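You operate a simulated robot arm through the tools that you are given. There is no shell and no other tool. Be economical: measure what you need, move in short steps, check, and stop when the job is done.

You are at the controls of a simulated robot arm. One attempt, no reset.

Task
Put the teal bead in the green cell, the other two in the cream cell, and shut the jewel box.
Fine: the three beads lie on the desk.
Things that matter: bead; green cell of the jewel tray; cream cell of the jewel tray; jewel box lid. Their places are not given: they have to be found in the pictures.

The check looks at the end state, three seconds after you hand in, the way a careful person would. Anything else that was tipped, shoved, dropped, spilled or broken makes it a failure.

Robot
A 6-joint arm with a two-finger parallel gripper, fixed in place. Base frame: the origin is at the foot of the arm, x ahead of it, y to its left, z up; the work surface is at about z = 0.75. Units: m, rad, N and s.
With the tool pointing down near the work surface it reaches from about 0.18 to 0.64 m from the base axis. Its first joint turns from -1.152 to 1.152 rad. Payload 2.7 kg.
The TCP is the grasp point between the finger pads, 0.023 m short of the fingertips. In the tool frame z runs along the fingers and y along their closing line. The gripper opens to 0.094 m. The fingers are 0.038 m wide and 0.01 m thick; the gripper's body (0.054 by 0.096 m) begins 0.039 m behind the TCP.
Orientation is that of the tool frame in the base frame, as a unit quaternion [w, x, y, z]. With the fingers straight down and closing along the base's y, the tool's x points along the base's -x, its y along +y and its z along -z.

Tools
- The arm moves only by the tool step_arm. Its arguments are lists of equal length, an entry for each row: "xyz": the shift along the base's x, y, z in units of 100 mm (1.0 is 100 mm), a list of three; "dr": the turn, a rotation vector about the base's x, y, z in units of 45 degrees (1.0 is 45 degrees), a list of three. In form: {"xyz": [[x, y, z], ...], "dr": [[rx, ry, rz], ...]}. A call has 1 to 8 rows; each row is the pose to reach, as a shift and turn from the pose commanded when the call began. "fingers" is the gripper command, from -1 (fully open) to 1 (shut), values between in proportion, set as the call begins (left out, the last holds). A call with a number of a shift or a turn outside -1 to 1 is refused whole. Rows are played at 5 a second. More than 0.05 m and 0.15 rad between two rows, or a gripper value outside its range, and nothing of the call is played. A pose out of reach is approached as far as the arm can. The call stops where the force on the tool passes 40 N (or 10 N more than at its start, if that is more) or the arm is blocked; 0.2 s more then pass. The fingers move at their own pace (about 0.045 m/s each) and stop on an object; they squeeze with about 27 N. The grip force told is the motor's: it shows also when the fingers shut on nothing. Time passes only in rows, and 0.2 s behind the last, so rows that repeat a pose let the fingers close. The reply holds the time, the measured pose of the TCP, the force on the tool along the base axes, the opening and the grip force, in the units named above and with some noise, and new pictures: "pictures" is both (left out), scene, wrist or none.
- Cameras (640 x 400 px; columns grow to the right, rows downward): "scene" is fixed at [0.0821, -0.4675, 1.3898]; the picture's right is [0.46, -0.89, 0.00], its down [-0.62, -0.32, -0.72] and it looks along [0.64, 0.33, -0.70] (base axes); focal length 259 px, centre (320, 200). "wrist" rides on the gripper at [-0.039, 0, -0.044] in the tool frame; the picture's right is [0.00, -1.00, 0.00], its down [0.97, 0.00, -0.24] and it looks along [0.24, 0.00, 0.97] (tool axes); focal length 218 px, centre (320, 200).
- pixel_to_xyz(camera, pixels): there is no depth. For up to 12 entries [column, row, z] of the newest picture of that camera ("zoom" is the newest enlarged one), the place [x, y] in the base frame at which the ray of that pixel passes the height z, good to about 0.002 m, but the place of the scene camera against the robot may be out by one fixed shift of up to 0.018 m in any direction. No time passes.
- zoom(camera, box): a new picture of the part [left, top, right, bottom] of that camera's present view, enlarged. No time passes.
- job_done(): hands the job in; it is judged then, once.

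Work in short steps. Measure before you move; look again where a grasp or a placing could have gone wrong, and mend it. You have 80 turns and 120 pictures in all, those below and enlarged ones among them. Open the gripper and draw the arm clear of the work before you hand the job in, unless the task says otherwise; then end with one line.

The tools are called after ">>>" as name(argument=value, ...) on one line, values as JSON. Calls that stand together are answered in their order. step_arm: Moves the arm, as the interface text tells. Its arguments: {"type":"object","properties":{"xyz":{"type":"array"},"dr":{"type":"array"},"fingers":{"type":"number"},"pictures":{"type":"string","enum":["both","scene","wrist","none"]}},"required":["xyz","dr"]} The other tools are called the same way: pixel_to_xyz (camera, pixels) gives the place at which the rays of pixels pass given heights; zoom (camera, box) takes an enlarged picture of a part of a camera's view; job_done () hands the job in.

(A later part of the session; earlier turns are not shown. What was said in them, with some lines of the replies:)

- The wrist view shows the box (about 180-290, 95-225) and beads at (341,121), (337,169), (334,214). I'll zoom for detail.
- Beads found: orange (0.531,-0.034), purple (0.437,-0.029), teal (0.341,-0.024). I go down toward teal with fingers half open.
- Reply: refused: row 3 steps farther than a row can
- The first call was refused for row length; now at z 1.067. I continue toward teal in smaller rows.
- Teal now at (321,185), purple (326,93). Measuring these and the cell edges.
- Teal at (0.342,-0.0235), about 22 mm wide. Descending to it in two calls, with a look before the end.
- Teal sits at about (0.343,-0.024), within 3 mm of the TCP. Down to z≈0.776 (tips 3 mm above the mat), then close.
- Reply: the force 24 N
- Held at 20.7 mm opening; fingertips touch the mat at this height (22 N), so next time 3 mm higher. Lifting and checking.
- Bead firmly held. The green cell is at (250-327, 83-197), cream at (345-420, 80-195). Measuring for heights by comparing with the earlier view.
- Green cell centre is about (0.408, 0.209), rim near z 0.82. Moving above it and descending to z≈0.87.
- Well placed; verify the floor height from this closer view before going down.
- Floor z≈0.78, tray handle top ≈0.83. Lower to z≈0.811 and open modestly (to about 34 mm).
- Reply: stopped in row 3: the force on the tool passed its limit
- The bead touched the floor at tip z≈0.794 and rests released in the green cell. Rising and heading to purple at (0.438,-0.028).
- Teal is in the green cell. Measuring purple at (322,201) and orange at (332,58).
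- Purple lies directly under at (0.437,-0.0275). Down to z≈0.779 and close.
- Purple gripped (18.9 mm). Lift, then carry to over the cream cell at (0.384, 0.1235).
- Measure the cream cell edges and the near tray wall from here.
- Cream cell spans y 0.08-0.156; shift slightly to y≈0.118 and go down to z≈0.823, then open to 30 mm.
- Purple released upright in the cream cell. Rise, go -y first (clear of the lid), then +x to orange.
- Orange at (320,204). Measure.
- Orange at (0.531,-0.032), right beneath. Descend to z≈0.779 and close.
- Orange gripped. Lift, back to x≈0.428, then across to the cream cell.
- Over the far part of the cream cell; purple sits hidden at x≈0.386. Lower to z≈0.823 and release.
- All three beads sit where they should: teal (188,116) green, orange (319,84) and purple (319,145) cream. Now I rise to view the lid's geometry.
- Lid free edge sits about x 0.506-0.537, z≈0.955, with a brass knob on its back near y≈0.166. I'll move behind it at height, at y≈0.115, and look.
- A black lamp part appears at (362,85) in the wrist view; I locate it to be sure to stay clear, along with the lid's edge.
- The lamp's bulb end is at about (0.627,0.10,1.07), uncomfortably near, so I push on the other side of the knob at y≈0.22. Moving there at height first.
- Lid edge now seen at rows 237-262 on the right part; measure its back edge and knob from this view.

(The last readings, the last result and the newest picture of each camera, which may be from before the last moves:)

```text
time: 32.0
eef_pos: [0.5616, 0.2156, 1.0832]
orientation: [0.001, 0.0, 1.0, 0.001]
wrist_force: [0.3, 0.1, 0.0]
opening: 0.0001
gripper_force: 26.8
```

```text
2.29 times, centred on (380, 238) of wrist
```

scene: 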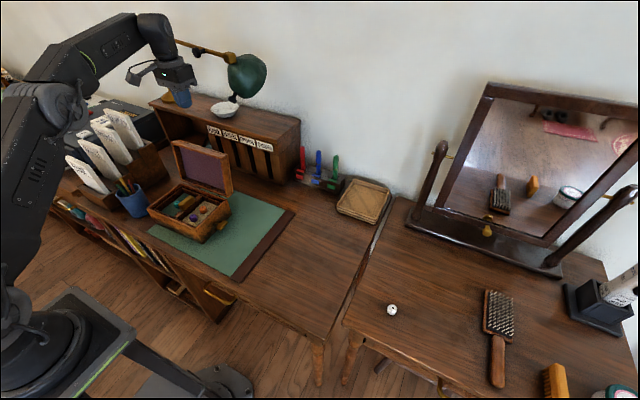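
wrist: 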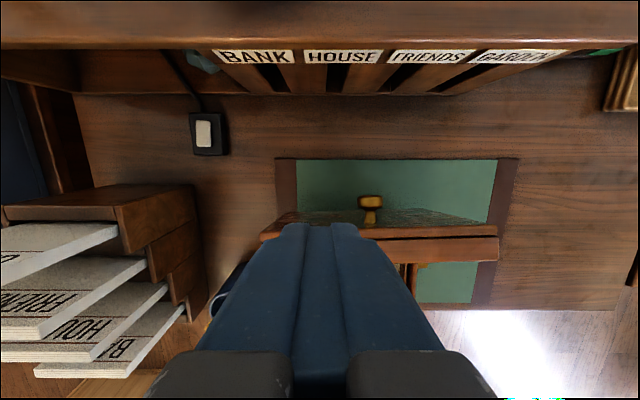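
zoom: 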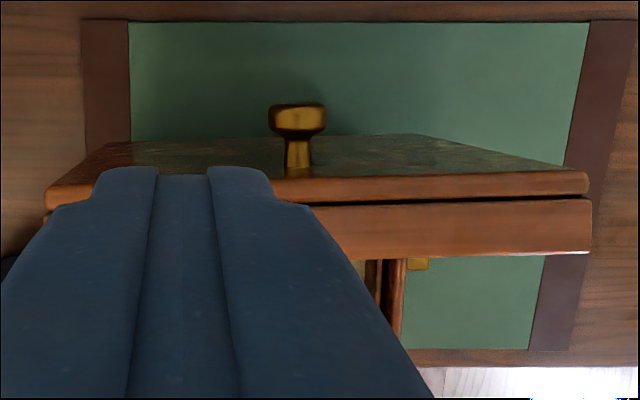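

Back edge of the lid is x≈0.530, z≈0.955; fingers at x≈0.563 will clear it by ~14 mm. Descend behind to z≈0.948.

>>> step_arm(xyz=[[0.015, 0, -0.4], [0.015, 0, -0.8]], dr=[[0, 0, 0], [0, 0, 0]], pictures="none")

>>> step_arm(xyz=[[0, 0, -0.3], [0, 0, -0.55]], dr=[[0, 0, 0], [0, 0, 0]], pictures="both")

>>> zoom(camera="scene", box=[120, 40, 280, 240])

```text
time: 32.6
eef_pos: [0.5636, 0.2142, 0.9995]
orientation: [0.002, -0.001, 1.0, 0.002]
wrist_force: [0.4, 0.3, -0.1]
opening: 0.0
gripper_force: 27.0
```

```text
time: 33.2
eef_pos: [0.5627, 0.2142, 0.9455]
orientation: [0.002, 0.0, 1.0, 0.001]
wrist_force: [-0.9, 0.3, -0.9]
opening: 0.0
gripper_force: 27.1
```

scene: 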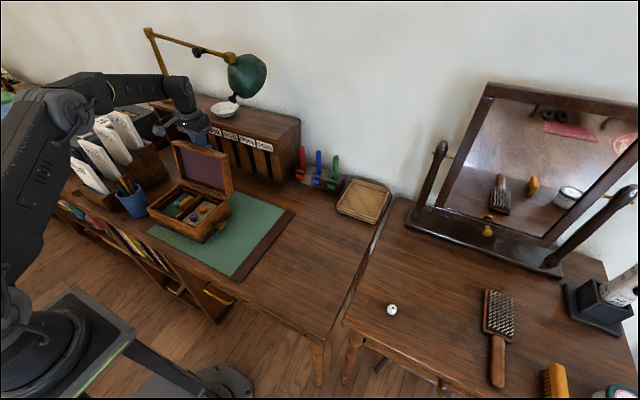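
wrist: 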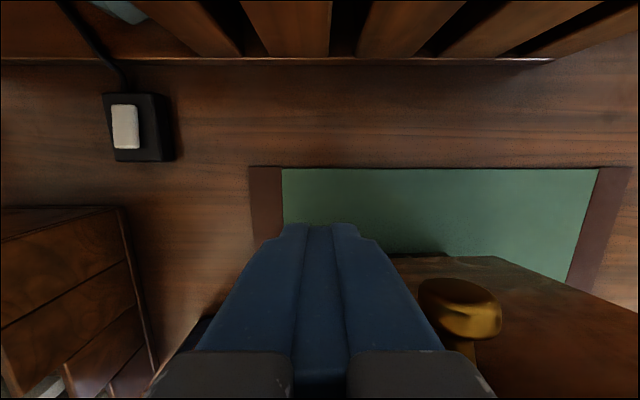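

```text
2.00 times, centred on (200, 140) of scene
```

zoom: 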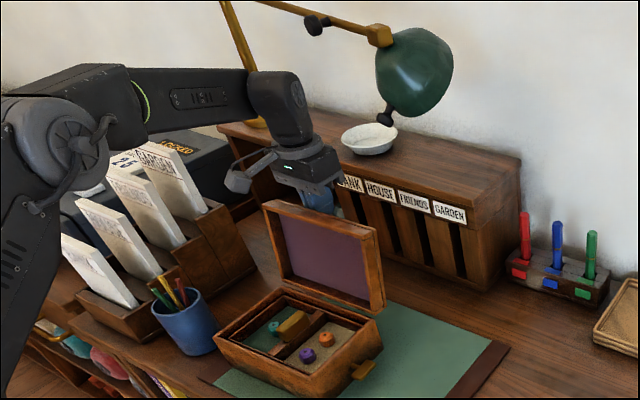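

The fingers are behind the lid; forces nil. Pull slowly toward -x by 4 cm.

>>> step_arm(xyz=[[-0.1, 0, 0], [-0.2, 0, 0], [-0.3, 0, 0], [-0.4, 0, 0]], dr=[[0, 0, 0], [0, 0, 0], [0, 0, 0], [0, 0, 0]], pictures="scene")

>>> zoom(camera="scene", box=[120, 80, 280, 240])

```text
time: 34.2
eef_pos: [0.5234, 0.2159, 0.9475]
orientation: [0.002, 0.0, 1.0, 0.002]
wrist_force: [0.8, 0.0, 0.2]
opening: 0.0002
gripper_force: 27.2
```

scene: 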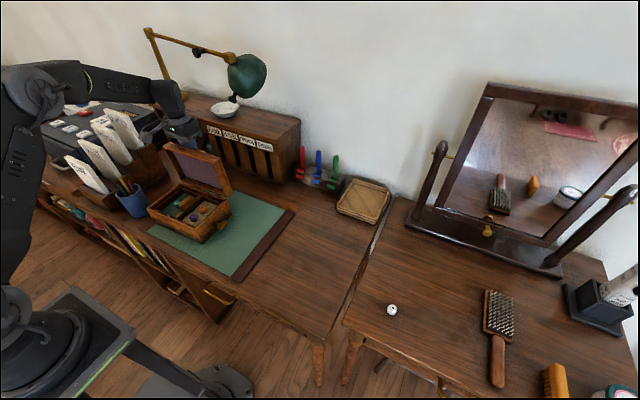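

```text
2.50 times, centred on (200, 160) of scene
```

zoom: 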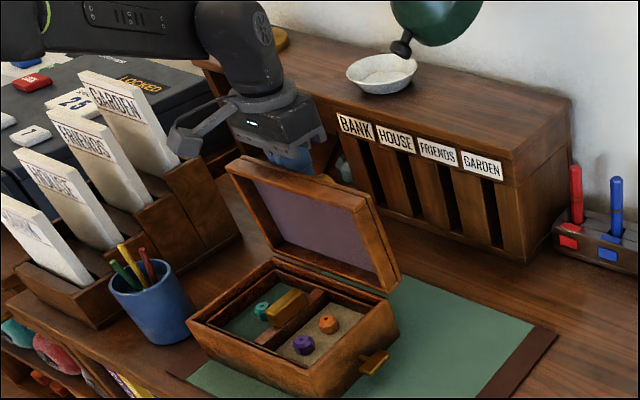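

The lid follows smoothly with little force. Continue 4 cm more with a slight drop.

>>> step_arm(xyz=[[-0.1, 0, 0], [-0.2, 0, 0], [-0.3, 0, -0.03], [-0.4, 0, -0.06]], dr=[[0, 0, 0], [0, 0, 0], [0, 0, 0], [0, 0, 0]], pictures="scene")

>>> zoom(camera="scene", box=[120, 80, 280, 240])

```text
time: 35.2
eef_pos: [0.4846, 0.2148, 0.9404]
orientation: [0.002, -0.001, 1.0, 0.002]
wrist_force: [-0.4, -0.4, 0.5]
opening: 0.0
gripper_force: 27.5
```

scene: 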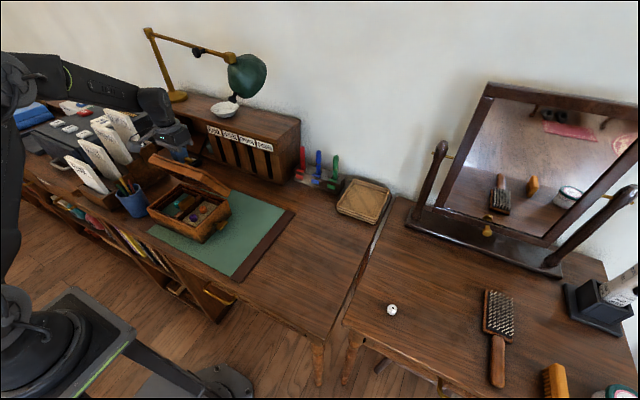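

```text
2.50 times, centred on (200, 160) of scene
```

zoom: 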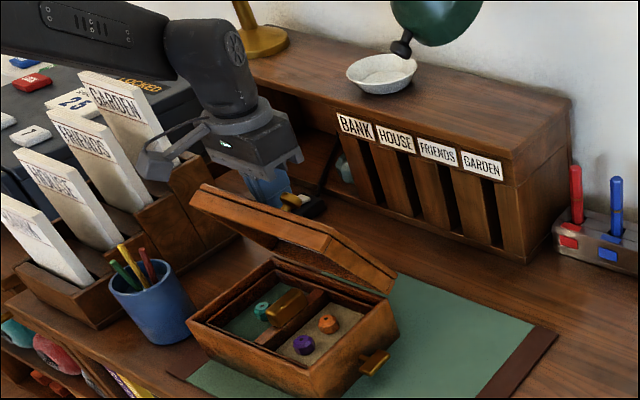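

The lid is past vertical and holds itself. Now I rise a bit, move above its free end, and press down from above.

>>> step_arm(xyz=[[0, 0, 0.35], [-0.4, 0, 0.45], [-0.7, 0, 0.45]], dr=[[0, 0, 0], [0, 0, 0], [0, 0, 0]], pictures="both")

>>> zoom(camera="scene", box=[120, 80, 280, 240])

```text
time: 36.0
eef_pos: [0.4148, 0.2163, 0.987]
orientation: [0.002, -0.001, 1.0, 0.001]
wrist_force: [0.8, 0.7, -0.9]
opening: 0.0
gripper_force: 26.6
```

scene: 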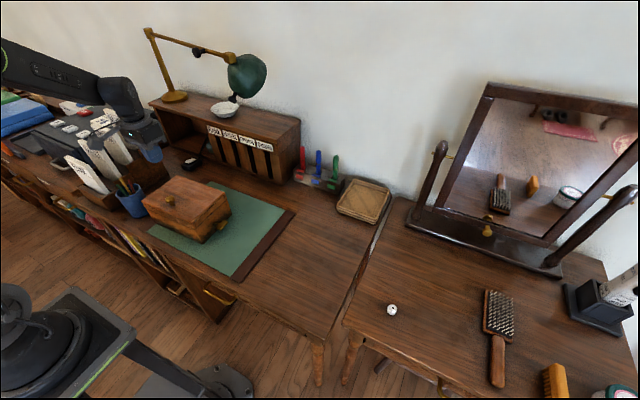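
wrist: 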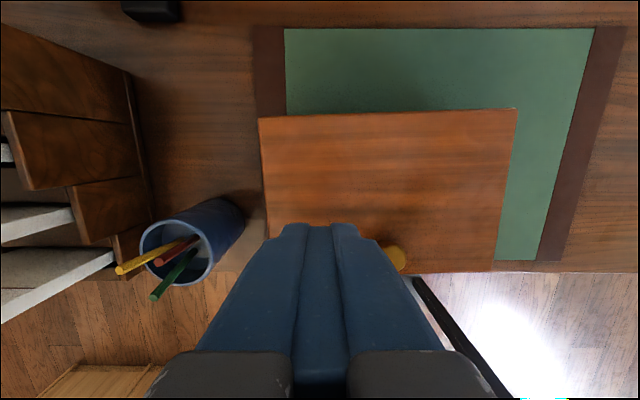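

```text
2.50 times, centred on (200, 160) of scene
```

zoom: 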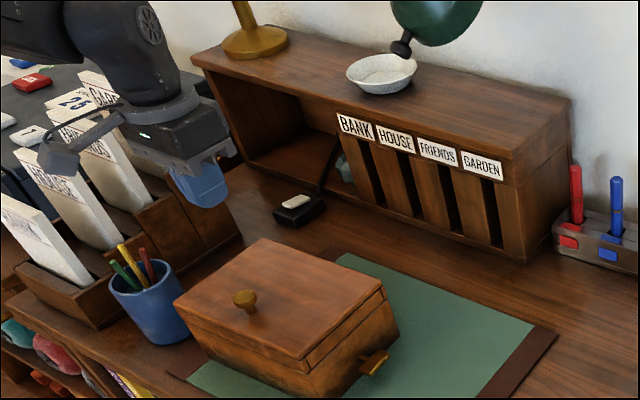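

The lid swung down by itself; there may still be a gap at its right side. Wait a moment, moving a bit up and clear, then look again.

>>> step_arm(xyz=[[0, 0, 0.1], [0, 0, 0.2], [0, 0, 0.3], [0, 0, 0.3]], dr=[[0, 0, 0], [0, 0, 0], [0, 0, 0], [0, 0, 0]], pictures="wrist")

>>> zoom(camera="scene", box=[150, 160, 250, 260])

```text
time: 37.0
eef_pos: [0.4156, 0.2144, 1.0172]
orientation: [0.002, -0.001, 1.0, 0.001]
wrist_force: [-0.1, 0.1, 0.0]
opening: 0.0001
gripper_force: 27.0
```

wrist: 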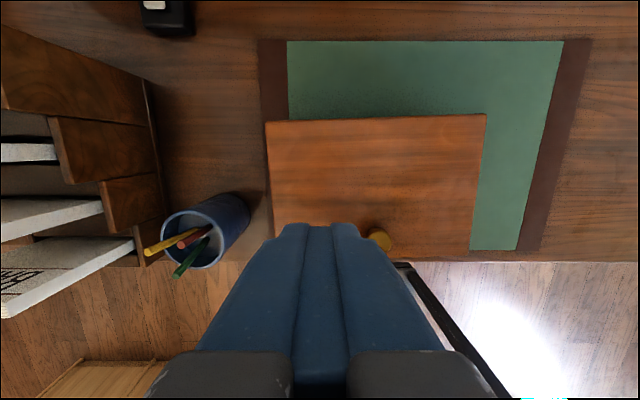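

```text
4.00 times, centred on (200, 210) of scene
```

zoom: 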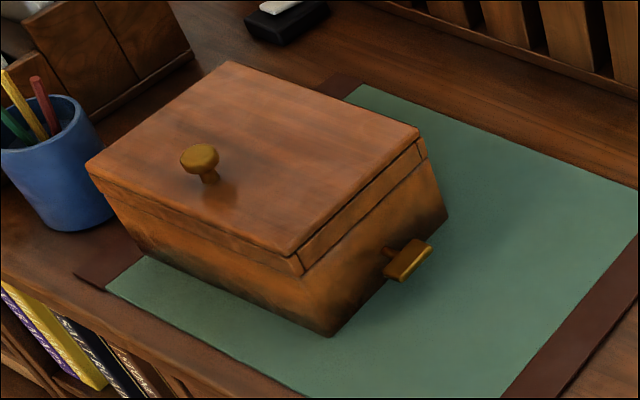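

The lid looks shut, seam flush at both front and rear. As insurance I press it lightly near the front, away from the knob, watching force.

>>> step_arm(xyz=[[-0.35, 0, -0.2], [-0.35, 0, -0.6], [-0.35, 0, -1.0]], dr=[[0, 0, 0], [0, 0, 0], [0, 0, 0]], pictures="none")

>>> step_arm(xyz=[[0, 0, -0.1], [0, 0, -0.2], [0, 0, -0.25]], dr=[[0, 0, 0], [0, 0, 0], [0, 0, 0]], pictures="none")

```text
time: 37.8
eef_pos: [0.3786, 0.216, 0.916]
orientation: [0.002, 0.0, 1.0, 0.002]
wrist_force: [0.3, -0.7, 0.0]
opening: 0.0
gripper_force: 27.3
```

```text
time: 38.6
eef_pos: [0.379, 0.2138, 0.8926]
orientation: [0.002, 0.0, 1.0, 0.002]
wrist_force: [0.6, -0.1, 0.5]
opening: 0.0002
gripper_force: 27.0
```

No contact yet at tip z≈0.870; creep lower in 3 mm rows.

>>> step_arm(xyz=[[0, 0, -0.06], [0, 0, -0.1], [0, 0, -0.13], [0, 0, -0.15], [0, 0, -0.17]], dr=[[0, 0, 0], [0, 0, 0], [0, 0, 0], [0, 0, 0], [0, 0, 0]], pictures="none")

```text
time: 39.9
eef_pos: [0.3789, 0.2136, 0.8787]
orientation: [0.002, -0.001, 1.0, 0.001]
wrist_force: [-5.0, -1.2, 11.0]
opening: 0.0003
gripper_force: 27.1
stopped in row 5: the force on the tool passed its limit (the readings are from after the stop); the commanded pose is now the measured one
```

Firm contact at tip z≈0.855, consistent with a fully shut lid. Rise, open the gripper and draw clear.

>>> step_arm(xyz=[[0, 0, 0.4], [0, 0, 0.8], [0, 0, 1.0]], dr=[[0, 0, 0], [0, 0, 0], [0, 0, 0]], pictures="none")

>>> step_arm(xyz=[[0, -0.3, 0.4], [0, -0.6, 0.8], [0, -1.0, 1.0]], dr=[[0, 0, 0], [0, 0, 0], [0, 0, 0]], fingers=-1, pictures="none")

>>> step_arm(xyz=[[0, -0.4, 0], [0, -0.8, 0], [0, -1.0, 0.2]], dr=[[0, 0, 0], [0, 0, 0], [0, 0, 0]], pictures="both")

>>> zoom(camera="scene", box=[130, 140, 270, 260])

```text
time: 40.6
eef_pos: [0.3793, 0.2133, 0.9805]
orientation: [0.003, -0.002, 1.0, 0.002]
wrist_force: [-0.8, 0.4, -0.1]
opening: 0.0
gripper_force: 27.4
```

```text
time: 41.5
eef_pos: [0.378, 0.1128, 1.0759]
orientation: [0.001, -0.002, 1.0, 0.002]
wrist_force: [0.0, -0.2, 0.2]
opening: 0.0685
gripper_force: 0.0
```

```text
time: 42.2
eef_pos: [0.3796, 0.0134, 1.0999]
orientation: [0.002, 0.0, 1.0, 0.003]
wrist_force: [0.7, 0.7, 0.0]
opening: 0.0941
gripper_force: 0.1
```

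scene: 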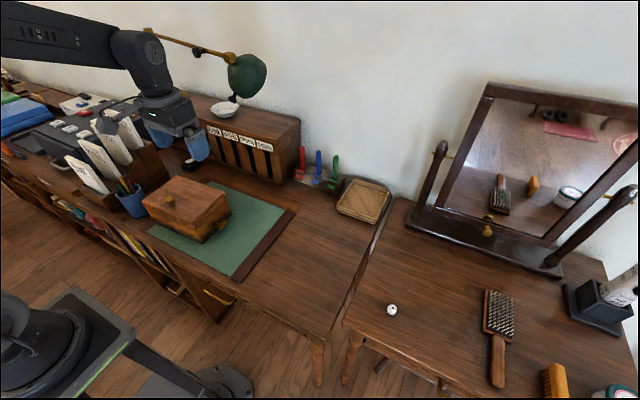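
wrist: 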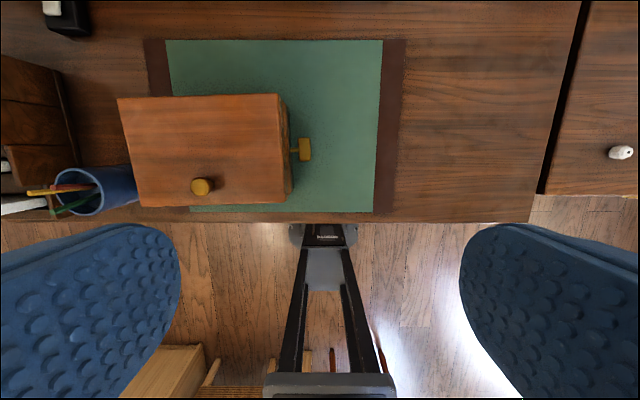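

```text
3.33 times, centred on (200, 200) of scene
```

zoom: 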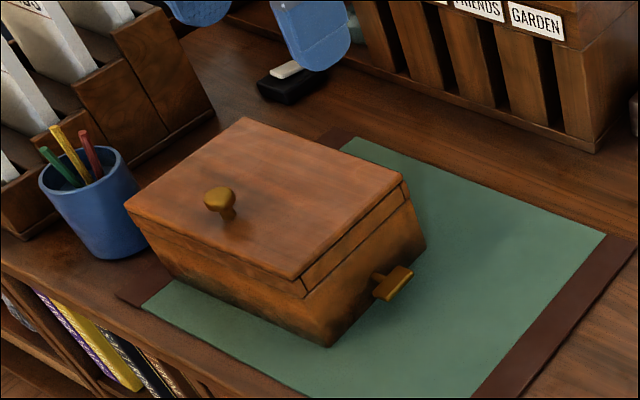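

The box is shut, nothing else was disturbed, and the gripper is open and clear; handing in.

>>> job_done()

```text
The job is handed in.
```

The teal bead is in the green cell, the orange and purple beads are in the cream cell, and the jewel box is shut.
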